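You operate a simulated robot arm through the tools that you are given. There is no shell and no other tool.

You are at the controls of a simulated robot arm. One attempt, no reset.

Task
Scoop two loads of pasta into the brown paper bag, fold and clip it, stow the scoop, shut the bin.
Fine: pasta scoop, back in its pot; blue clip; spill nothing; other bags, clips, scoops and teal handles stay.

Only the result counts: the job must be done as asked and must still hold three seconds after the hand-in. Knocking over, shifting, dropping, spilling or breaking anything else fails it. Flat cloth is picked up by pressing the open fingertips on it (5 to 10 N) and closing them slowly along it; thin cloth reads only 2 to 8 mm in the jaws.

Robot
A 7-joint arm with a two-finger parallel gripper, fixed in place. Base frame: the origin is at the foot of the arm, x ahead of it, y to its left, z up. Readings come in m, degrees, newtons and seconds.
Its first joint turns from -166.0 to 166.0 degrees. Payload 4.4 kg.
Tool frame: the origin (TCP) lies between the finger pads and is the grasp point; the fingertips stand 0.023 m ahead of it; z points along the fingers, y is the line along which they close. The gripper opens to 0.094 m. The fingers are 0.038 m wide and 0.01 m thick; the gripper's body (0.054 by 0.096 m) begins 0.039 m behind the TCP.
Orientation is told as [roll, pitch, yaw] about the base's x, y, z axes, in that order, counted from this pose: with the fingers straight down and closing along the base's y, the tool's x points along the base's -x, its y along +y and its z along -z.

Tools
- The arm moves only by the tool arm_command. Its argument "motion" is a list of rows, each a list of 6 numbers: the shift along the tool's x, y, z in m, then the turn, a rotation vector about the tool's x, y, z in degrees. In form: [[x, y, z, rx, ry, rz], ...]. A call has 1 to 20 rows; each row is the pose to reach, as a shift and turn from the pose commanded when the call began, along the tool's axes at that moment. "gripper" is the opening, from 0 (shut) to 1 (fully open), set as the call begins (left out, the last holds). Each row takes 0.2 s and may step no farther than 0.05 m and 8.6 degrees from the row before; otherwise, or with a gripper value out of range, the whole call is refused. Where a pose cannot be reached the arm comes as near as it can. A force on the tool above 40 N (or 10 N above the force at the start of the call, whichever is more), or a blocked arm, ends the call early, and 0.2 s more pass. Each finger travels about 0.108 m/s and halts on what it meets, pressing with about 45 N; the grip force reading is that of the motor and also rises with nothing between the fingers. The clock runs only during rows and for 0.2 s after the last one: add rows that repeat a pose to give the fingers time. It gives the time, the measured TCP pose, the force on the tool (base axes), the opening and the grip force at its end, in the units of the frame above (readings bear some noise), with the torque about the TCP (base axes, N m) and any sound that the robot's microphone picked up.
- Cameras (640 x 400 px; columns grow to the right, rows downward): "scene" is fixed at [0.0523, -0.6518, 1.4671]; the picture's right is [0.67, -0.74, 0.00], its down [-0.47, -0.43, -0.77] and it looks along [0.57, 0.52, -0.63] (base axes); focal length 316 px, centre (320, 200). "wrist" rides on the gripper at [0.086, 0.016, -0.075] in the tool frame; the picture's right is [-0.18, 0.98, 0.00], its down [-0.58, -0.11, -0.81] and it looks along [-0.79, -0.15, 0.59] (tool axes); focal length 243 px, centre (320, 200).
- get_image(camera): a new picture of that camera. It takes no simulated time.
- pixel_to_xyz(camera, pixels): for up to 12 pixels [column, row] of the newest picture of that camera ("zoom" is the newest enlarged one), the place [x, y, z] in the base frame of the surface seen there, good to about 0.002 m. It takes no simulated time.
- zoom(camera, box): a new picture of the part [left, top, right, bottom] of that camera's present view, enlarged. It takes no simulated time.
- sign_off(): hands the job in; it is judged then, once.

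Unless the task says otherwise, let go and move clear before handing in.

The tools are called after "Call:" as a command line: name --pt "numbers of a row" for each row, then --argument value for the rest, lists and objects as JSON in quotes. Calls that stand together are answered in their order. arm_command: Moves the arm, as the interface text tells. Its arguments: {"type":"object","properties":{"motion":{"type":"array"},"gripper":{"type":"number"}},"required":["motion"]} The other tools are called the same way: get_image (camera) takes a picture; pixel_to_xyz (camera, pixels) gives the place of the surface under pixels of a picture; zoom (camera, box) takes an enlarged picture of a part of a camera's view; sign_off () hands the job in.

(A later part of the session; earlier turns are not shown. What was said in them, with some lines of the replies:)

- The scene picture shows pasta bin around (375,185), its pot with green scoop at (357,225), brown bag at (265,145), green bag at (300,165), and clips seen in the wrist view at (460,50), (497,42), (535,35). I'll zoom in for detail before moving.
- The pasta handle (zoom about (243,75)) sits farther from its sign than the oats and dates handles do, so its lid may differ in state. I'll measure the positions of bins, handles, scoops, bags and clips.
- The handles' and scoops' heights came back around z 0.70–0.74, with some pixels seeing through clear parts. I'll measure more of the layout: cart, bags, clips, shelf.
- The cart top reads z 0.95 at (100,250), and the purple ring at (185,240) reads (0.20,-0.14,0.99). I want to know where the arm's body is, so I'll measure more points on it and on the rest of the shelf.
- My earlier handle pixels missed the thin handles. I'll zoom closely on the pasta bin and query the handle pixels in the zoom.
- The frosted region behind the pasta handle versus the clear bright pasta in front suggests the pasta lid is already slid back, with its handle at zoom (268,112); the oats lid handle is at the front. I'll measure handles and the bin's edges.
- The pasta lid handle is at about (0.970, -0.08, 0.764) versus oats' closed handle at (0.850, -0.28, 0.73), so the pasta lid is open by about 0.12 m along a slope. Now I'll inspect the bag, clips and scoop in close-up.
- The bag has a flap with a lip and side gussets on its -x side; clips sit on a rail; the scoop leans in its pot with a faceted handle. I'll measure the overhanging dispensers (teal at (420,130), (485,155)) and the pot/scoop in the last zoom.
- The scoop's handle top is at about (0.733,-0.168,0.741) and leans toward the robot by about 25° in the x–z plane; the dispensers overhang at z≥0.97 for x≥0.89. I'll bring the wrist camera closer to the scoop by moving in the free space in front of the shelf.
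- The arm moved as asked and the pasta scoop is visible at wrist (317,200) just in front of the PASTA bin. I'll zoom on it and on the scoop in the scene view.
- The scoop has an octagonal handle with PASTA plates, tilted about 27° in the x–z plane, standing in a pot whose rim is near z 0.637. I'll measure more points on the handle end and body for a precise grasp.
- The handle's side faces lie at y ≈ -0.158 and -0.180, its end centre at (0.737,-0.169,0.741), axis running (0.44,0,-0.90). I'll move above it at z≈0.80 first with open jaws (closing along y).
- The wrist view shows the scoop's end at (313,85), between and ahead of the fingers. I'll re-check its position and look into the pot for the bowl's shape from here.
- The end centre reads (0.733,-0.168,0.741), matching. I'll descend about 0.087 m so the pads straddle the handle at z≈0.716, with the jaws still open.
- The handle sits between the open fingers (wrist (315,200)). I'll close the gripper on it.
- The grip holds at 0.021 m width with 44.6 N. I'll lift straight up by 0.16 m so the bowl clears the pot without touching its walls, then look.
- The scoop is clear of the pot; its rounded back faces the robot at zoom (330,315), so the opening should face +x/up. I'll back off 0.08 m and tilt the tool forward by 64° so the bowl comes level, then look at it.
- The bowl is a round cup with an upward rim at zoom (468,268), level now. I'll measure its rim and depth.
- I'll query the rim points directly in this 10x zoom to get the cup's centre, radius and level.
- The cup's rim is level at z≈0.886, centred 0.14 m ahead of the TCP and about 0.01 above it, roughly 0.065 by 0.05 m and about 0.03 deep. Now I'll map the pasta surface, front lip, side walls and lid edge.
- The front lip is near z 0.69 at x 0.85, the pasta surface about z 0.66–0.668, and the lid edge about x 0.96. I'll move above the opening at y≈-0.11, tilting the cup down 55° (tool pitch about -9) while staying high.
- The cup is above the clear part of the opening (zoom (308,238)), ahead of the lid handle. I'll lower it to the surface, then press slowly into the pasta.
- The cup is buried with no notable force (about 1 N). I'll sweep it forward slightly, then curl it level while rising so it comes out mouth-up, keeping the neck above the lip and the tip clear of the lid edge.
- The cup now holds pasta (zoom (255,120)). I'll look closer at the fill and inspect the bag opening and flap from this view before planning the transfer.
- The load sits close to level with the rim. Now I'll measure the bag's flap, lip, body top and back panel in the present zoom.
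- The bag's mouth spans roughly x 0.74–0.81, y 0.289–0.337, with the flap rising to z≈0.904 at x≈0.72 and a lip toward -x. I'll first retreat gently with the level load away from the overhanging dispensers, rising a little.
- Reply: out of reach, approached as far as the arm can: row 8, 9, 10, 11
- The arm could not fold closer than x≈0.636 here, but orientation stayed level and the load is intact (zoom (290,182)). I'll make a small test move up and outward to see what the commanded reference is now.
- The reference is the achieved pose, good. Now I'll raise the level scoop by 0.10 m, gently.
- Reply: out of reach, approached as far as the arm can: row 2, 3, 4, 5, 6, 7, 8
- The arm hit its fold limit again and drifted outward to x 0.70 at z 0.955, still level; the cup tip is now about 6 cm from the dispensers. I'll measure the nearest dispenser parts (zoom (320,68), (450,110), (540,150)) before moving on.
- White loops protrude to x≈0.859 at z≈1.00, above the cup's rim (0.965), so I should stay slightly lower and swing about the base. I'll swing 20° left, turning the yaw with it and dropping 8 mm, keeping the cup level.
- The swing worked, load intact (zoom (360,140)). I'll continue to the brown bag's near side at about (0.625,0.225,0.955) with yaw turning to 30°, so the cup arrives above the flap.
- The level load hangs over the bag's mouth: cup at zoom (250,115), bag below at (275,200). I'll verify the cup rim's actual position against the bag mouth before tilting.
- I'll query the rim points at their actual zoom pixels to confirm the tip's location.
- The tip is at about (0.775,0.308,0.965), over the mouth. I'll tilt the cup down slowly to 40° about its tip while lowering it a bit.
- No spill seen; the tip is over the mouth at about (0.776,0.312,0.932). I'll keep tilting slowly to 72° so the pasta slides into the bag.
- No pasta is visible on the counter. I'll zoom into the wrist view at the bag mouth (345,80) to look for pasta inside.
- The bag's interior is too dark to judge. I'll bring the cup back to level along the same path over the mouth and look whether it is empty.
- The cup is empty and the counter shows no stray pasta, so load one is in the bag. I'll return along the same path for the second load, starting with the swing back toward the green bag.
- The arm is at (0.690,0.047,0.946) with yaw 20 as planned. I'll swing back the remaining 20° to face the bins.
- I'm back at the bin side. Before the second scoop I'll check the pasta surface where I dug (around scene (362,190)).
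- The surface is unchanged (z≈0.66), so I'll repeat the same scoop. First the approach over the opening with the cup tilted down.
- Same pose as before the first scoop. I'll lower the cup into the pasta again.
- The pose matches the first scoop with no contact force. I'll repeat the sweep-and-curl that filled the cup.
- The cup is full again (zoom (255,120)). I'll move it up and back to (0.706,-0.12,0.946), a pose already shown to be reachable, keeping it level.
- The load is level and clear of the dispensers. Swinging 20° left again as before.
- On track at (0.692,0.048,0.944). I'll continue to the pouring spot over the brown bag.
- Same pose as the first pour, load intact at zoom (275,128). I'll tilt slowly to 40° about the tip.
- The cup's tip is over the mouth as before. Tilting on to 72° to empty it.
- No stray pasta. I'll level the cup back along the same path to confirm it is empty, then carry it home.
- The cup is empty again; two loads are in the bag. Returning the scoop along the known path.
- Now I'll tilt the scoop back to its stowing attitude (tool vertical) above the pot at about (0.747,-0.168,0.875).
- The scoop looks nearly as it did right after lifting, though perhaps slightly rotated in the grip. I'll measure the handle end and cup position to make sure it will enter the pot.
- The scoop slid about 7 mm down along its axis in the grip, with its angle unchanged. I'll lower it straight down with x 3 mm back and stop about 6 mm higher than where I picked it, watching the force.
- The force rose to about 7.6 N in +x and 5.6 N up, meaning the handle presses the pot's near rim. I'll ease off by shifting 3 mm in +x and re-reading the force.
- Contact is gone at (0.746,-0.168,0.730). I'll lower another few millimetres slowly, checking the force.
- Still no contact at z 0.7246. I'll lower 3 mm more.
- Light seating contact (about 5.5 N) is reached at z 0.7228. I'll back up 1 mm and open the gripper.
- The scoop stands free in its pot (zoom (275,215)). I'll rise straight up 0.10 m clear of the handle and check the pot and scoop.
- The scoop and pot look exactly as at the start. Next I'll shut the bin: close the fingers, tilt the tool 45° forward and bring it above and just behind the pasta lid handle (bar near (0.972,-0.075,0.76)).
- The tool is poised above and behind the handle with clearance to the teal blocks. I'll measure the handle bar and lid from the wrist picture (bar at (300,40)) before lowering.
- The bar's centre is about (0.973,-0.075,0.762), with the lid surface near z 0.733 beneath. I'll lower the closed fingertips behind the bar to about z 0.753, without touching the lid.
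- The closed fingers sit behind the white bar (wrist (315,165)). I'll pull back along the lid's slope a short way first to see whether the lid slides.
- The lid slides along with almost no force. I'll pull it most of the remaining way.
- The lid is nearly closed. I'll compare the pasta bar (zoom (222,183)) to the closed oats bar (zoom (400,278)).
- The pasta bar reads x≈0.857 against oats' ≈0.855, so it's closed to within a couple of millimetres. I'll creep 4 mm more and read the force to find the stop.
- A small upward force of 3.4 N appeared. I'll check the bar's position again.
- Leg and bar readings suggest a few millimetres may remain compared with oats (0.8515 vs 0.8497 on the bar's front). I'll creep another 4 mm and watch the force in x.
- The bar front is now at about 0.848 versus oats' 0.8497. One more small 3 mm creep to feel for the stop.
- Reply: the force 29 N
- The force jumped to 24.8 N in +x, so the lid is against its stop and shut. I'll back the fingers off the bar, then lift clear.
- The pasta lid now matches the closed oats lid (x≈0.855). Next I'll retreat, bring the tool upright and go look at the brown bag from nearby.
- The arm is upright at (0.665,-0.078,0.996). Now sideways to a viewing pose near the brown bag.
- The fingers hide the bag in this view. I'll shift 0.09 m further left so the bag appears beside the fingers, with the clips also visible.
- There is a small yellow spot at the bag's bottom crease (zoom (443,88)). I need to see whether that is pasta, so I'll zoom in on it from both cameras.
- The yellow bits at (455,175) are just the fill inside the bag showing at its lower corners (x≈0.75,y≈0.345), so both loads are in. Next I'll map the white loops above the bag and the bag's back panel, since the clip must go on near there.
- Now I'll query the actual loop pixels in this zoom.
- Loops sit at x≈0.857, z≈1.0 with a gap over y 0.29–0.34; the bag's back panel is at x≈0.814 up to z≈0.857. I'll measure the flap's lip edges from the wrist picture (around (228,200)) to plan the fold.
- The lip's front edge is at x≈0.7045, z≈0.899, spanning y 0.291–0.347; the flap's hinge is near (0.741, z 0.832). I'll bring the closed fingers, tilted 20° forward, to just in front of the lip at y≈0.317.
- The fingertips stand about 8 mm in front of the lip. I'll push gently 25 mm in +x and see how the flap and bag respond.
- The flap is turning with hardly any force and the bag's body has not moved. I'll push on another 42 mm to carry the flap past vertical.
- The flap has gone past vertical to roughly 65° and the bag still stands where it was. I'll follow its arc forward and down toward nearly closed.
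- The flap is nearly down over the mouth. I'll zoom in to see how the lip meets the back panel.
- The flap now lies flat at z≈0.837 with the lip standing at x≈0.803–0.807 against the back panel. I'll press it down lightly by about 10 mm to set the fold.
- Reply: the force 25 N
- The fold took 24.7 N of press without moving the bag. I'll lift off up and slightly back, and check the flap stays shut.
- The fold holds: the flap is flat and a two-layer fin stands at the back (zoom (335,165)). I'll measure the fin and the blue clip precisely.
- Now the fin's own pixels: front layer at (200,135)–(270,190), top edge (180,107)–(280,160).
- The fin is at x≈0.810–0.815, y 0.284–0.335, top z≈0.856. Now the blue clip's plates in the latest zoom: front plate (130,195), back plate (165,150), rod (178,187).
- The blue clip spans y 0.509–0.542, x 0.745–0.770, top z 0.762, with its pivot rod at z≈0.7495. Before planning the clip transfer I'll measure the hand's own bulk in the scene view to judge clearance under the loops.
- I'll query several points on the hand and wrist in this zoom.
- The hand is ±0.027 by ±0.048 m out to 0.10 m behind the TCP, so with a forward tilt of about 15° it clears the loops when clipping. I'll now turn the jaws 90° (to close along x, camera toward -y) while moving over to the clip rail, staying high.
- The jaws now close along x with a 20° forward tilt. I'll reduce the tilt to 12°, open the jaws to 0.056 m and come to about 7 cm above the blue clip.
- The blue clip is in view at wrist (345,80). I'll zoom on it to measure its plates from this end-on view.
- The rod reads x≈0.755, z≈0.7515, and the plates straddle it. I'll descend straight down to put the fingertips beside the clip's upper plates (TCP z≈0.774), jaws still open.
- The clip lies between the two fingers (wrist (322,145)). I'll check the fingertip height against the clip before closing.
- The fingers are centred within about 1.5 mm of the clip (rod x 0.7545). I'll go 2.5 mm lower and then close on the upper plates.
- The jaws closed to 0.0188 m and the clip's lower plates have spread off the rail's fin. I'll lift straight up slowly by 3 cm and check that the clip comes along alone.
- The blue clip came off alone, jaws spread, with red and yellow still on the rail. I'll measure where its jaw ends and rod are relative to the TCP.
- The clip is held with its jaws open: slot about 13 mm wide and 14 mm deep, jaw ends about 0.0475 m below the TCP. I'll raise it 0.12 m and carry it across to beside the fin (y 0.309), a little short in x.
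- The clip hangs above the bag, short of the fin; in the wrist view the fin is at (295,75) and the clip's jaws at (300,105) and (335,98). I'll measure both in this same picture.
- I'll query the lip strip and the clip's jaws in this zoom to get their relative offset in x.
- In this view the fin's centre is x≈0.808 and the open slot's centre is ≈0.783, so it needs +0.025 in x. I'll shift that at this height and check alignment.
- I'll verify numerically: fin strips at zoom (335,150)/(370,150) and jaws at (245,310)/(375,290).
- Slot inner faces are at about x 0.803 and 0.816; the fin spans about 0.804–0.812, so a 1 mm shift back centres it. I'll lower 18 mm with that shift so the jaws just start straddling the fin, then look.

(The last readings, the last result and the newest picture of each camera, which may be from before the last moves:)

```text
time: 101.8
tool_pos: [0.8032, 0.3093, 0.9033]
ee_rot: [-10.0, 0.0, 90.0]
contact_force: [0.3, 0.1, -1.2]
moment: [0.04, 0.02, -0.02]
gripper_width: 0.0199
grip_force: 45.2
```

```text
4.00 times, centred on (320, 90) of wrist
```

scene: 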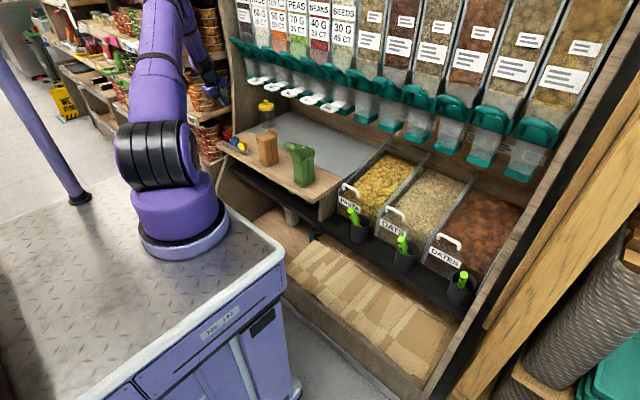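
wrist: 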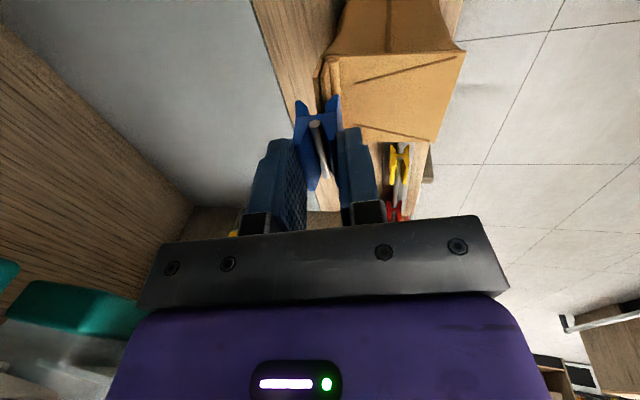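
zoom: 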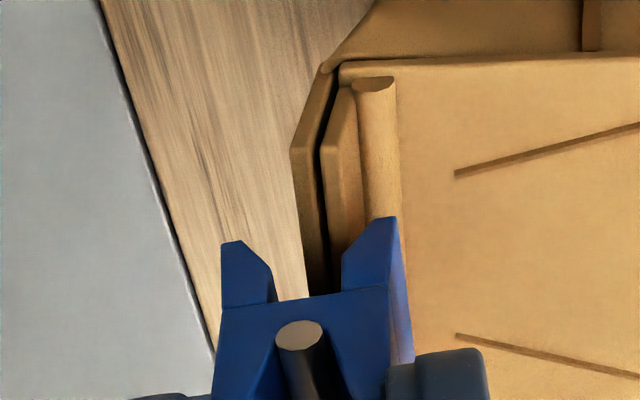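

The fin's two layers now sit between the jaws (zoom (330,230) between (275,290) and (345,270)). I'll lower the remaining 12 mm slowly, watching the force.

Call:
arm_command --pt "0 0.0005 0.003 0 0 0" --pt "0 0.001 0.006 0 0 0" --pt "0 0.0016 0.009 0 0 0" --pt "0 0.0021 0.0118 0 0 0" --pt "0 0.0021 0.0118 0 0 0" --gripper 0.0

Call:
get_image --camera "wrist"

Call:
zoom --camera "wrist" --box '[270, 40, 370, 140]'

Call:
zoom --camera "scene" --box '[250, 80, 320, 160]'

```text
time: 103.0
tool_pos: [0.804, 0.3107, 0.8903]
ee_rot: [-10.0, 0.1, 90.0]
contact_force: [-0.8, -0.5, 0.3]
moment: [0.01, -0.01, -0.01]
gripper_width: 0.0198
grip_force: 45.0
```

```text
taken
```

wrist: 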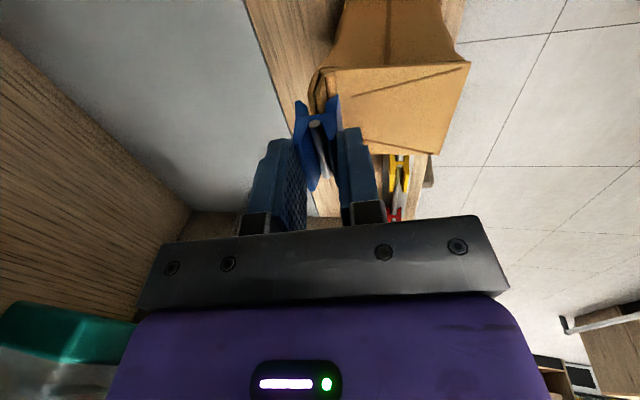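

```text
4.00 times, centred on (320, 90) of wrist
```

zoom: 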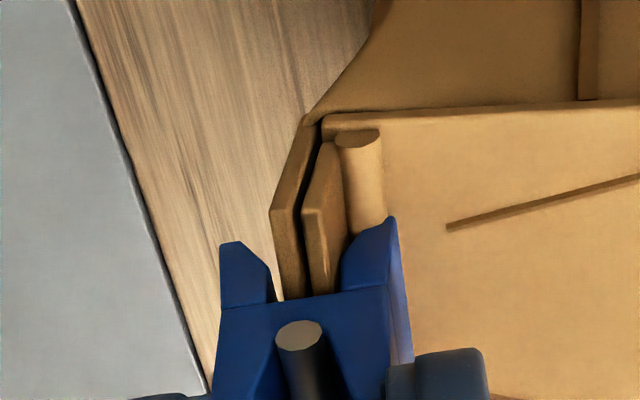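

```text
5.00 times, centred on (285, 120) of scene
```

zoom: 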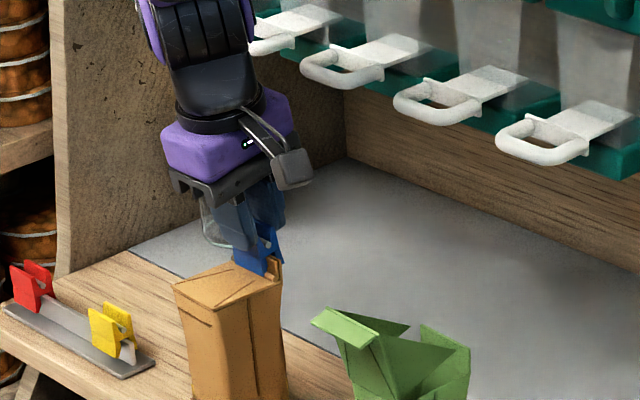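

The fin's two layers are inside the open jaws (zoom (305,255)), no contact force. I'll release the clip by opening the gripper moderately.

Call:
arm_command --pt "0 0 0 0 0 0" --pt "0 0 0 0 0 0" --pt "0 0 0 0 0 0" --gripper 0.4

Call:
get_image --camera "wrist"

Call:
zoom --camera "wrist" --box '[250, 40, 390, 180]'

Call:
zoom --camera "scene" --box '[260, 100, 310, 155]'

```text
time: 103.8
tool_pos: [0.8026, 0.3104, 0.8923]
ee_rot: [-10.1, 0.0, 90.0]
contact_force: [0.7, 0.5, -0.8]
moment: [-0.04, 0.02, 0.0]
gripper_width: 0.0375
grip_force: 0.1
```

```text
taken
```

wrist: 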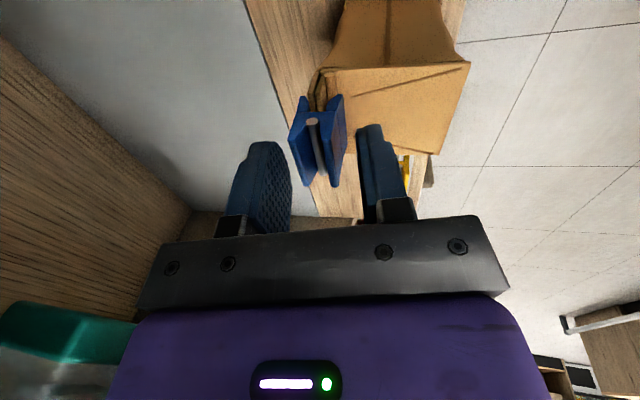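

```text
2.86 times, centred on (320, 110) of wrist
```

zoom: 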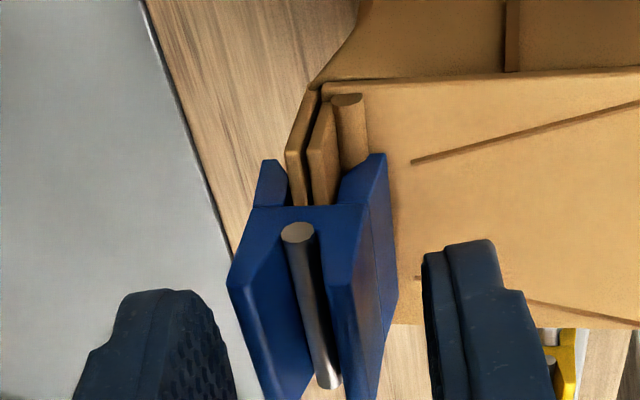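

```text
7.27 times, centred on (285, 128) of scene
```

zoom: 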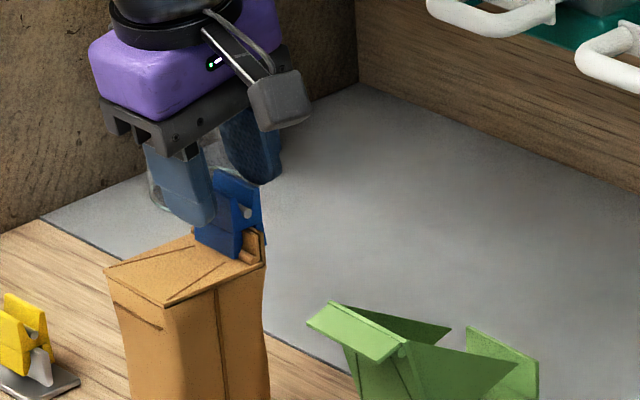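

The clip has snapped shut on the fin and stands upright (zoom (235,220)). I'll withdraw the open fingers along the tool axis.

Call:
arm_command --pt "0 0 -0.008 0 0 0" --pt "0 0 -0.018 0 0 0" --pt "0 0 -0.032 0 0 0" --pt "0 0 -0.05 0 0 0" --pt "0 0 -0.05 0 0 0" --gripper 0.4

Call:
get_image --camera "wrist"

Call:
zoom --camera "wrist" --box '[250, 20, 390, 160]'

Call:
zoom --camera "scene" --box '[250, 100, 310, 170]'

```text
time: 105.0
tool_pos: [0.7958, 0.3103, 0.9415]
ee_rot: [-10.0, 0.0, 90.0]
contact_force: [0.9, -0.4, -0.8]
moment: [-0.04, -0.05, -0.01]
gripper_width: 0.0374
grip_force: 0.2
```

```text
taken
```

wrist: 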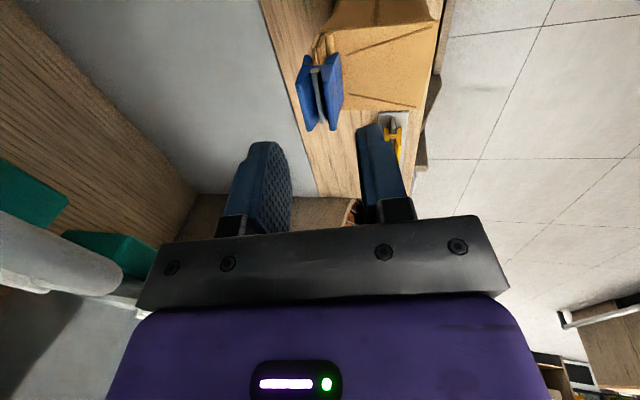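

```text
2.86 times, centred on (320, 90) of wrist
```

zoom: 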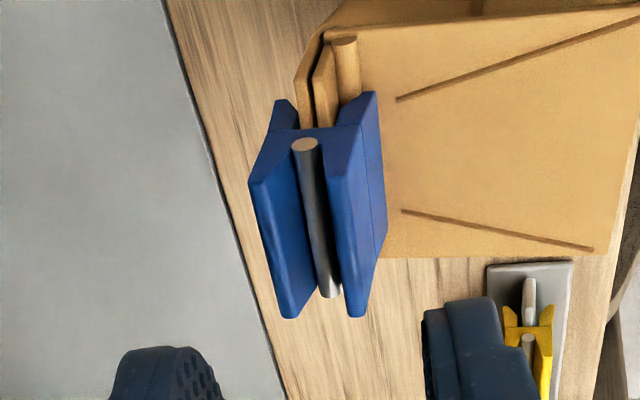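

```text
5.71 times, centred on (280, 135) of scene
```

zoom: 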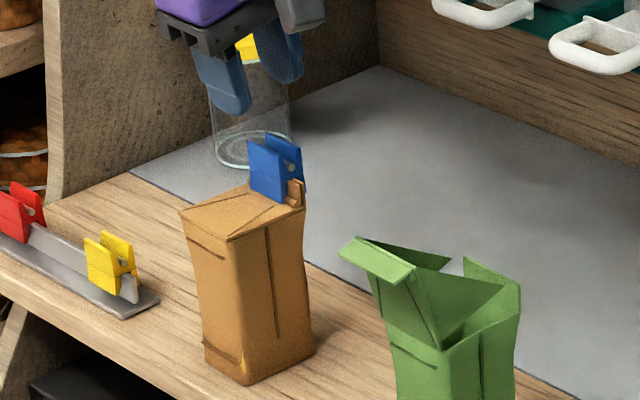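

The clip holds on the folded fin, upright. I'll back the hand away from the shelf, then check everything.

Call:
arm_command --pt "0 0.0377 -0.0168 0 0 0" --pt "0 0.0736 -0.0434 0 0 0" --pt "0 0.1078 -0.0799 0 0 0" --pt "0 0.1321 -0.1147 0 0 0" --pt "0 0.1321 -0.1147 0 0 0" --gripper 0.4

Call:
get_image --camera "scene"

Call:
zoom --camera "scene" --box '[225, 100, 325, 195]'

Call:
zoom --camera "scene" --box '[325, 140, 485, 300]'

```text
time: 106.2
tool_pos: [0.6435, 0.3101, 1.0306]
ee_rot: [-10.0, 0.0, 90.0]
contact_force: [0.8, -0.1, -0.3]
moment: [-0.02, 0.0, -0.01]
gripper_width: 0.0377
grip_force: 0.1
```

```text
taken
```

scene: 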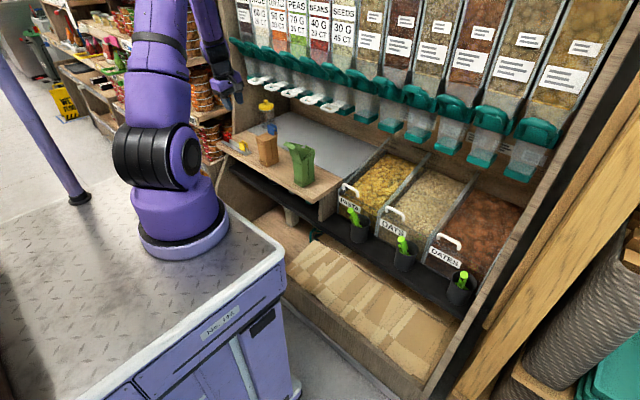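

```text
4.21 times, centred on (275, 148) of scene
```

zoom: 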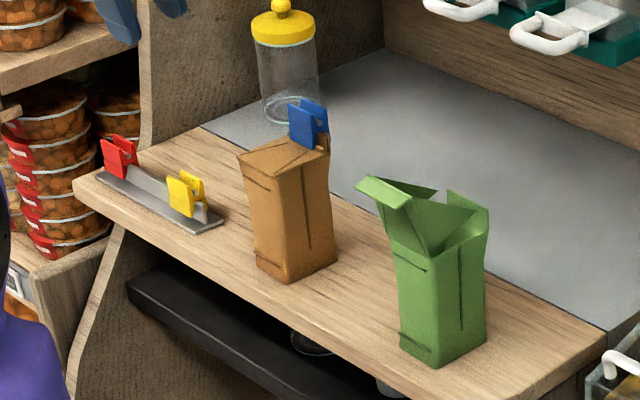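

```text
2.50 times, centred on (405, 220) of scene
```

zoom: 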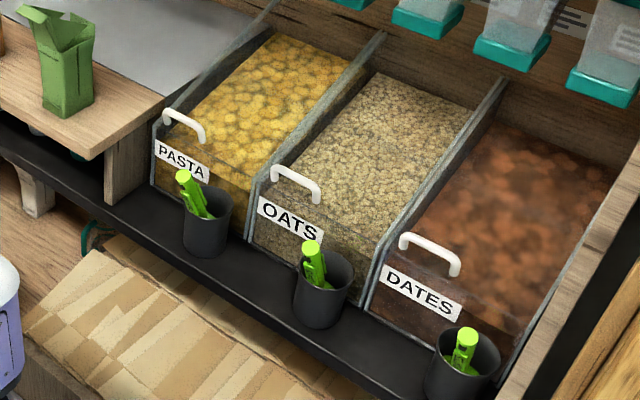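

Everything looks in place: lid shut, scoop in pot, bag folded with the blue clip, others unmoved. I'll take a close look at the clip and the counter for stray pasta.

Call:
zoom --camera "scene" --box '[275, 115, 315, 145]'

Call:
zoom --camera "scene" --box '[255, 115, 285, 145]'

Call:
zoom --camera "scene" --box '[225, 130, 345, 240]'

Call:
get_image --camera "wrist"

```text
13.33 times, centred on (295, 130) of scene
```

zoom: 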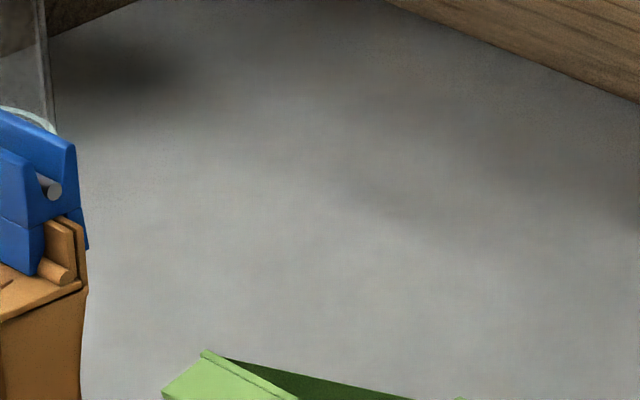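

```text
13.33 times, centred on (270, 130) of scene
```

zoom: 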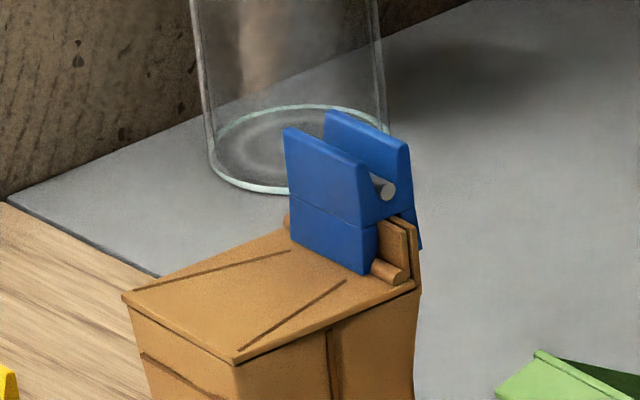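

```text
3.64 times, centred on (285, 185) of scene
```

zoom: 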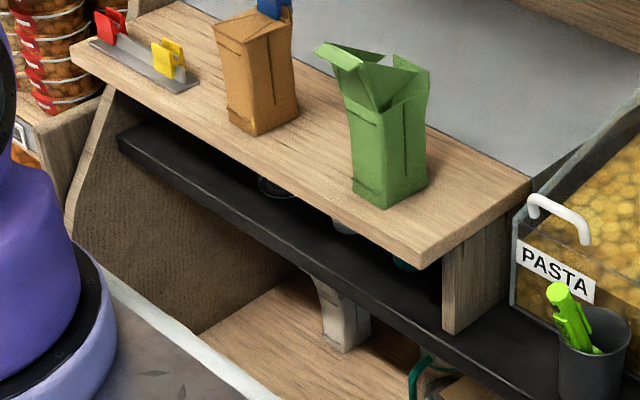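

```text
taken
```

wrist: 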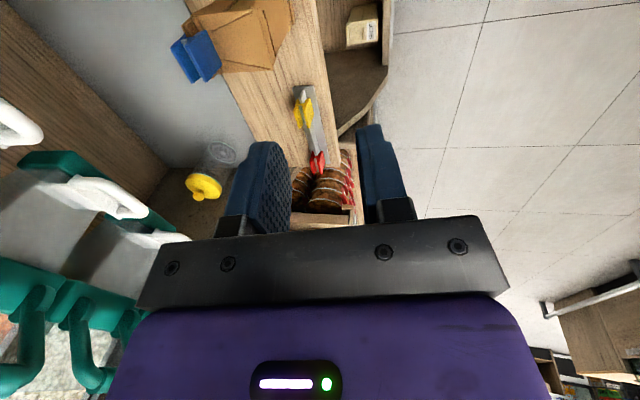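

The close-up (zoom (350,200)) shows the blue clip gripping both layers of the folded fin. The counter is clean, the pasta lid is shut and the scoop stands in its pot. The gripper is empty and clear, so I'm handing in.

Call:
sign_off

```text
The job is handed in.
```

The job is done and handed in. The final pictures show everything in place; I haven't seen the judge's result.

- **Pasta:** Two scoops went into the brown paper bag. The cup came back empty both times, and I saw no stray pasta on the counter. A little yellow shows at the bag's lower corners. I took it to be the pasta inside showing through, not a spill.
- **Bag:** The flap is folded down flat. The blue clip holds both layers of the upright fold at the back, and it stayed on after I let go.
- **Scoop:** It is back in its own pot. The scoop slipped about 7 mm in the grip and pressed on the pot rim with about 9 N while I stowed it. The pot and scoop look the same as at the start.
- **Bin:** The pasta lid is pulled fully shut against its stop, level with the oats lid.
- **Everything else:** The green bag, the red and yellow clips, the other scoops and the teal handles look unmoved.

The arm is clear of the shelf with the gripper empty.
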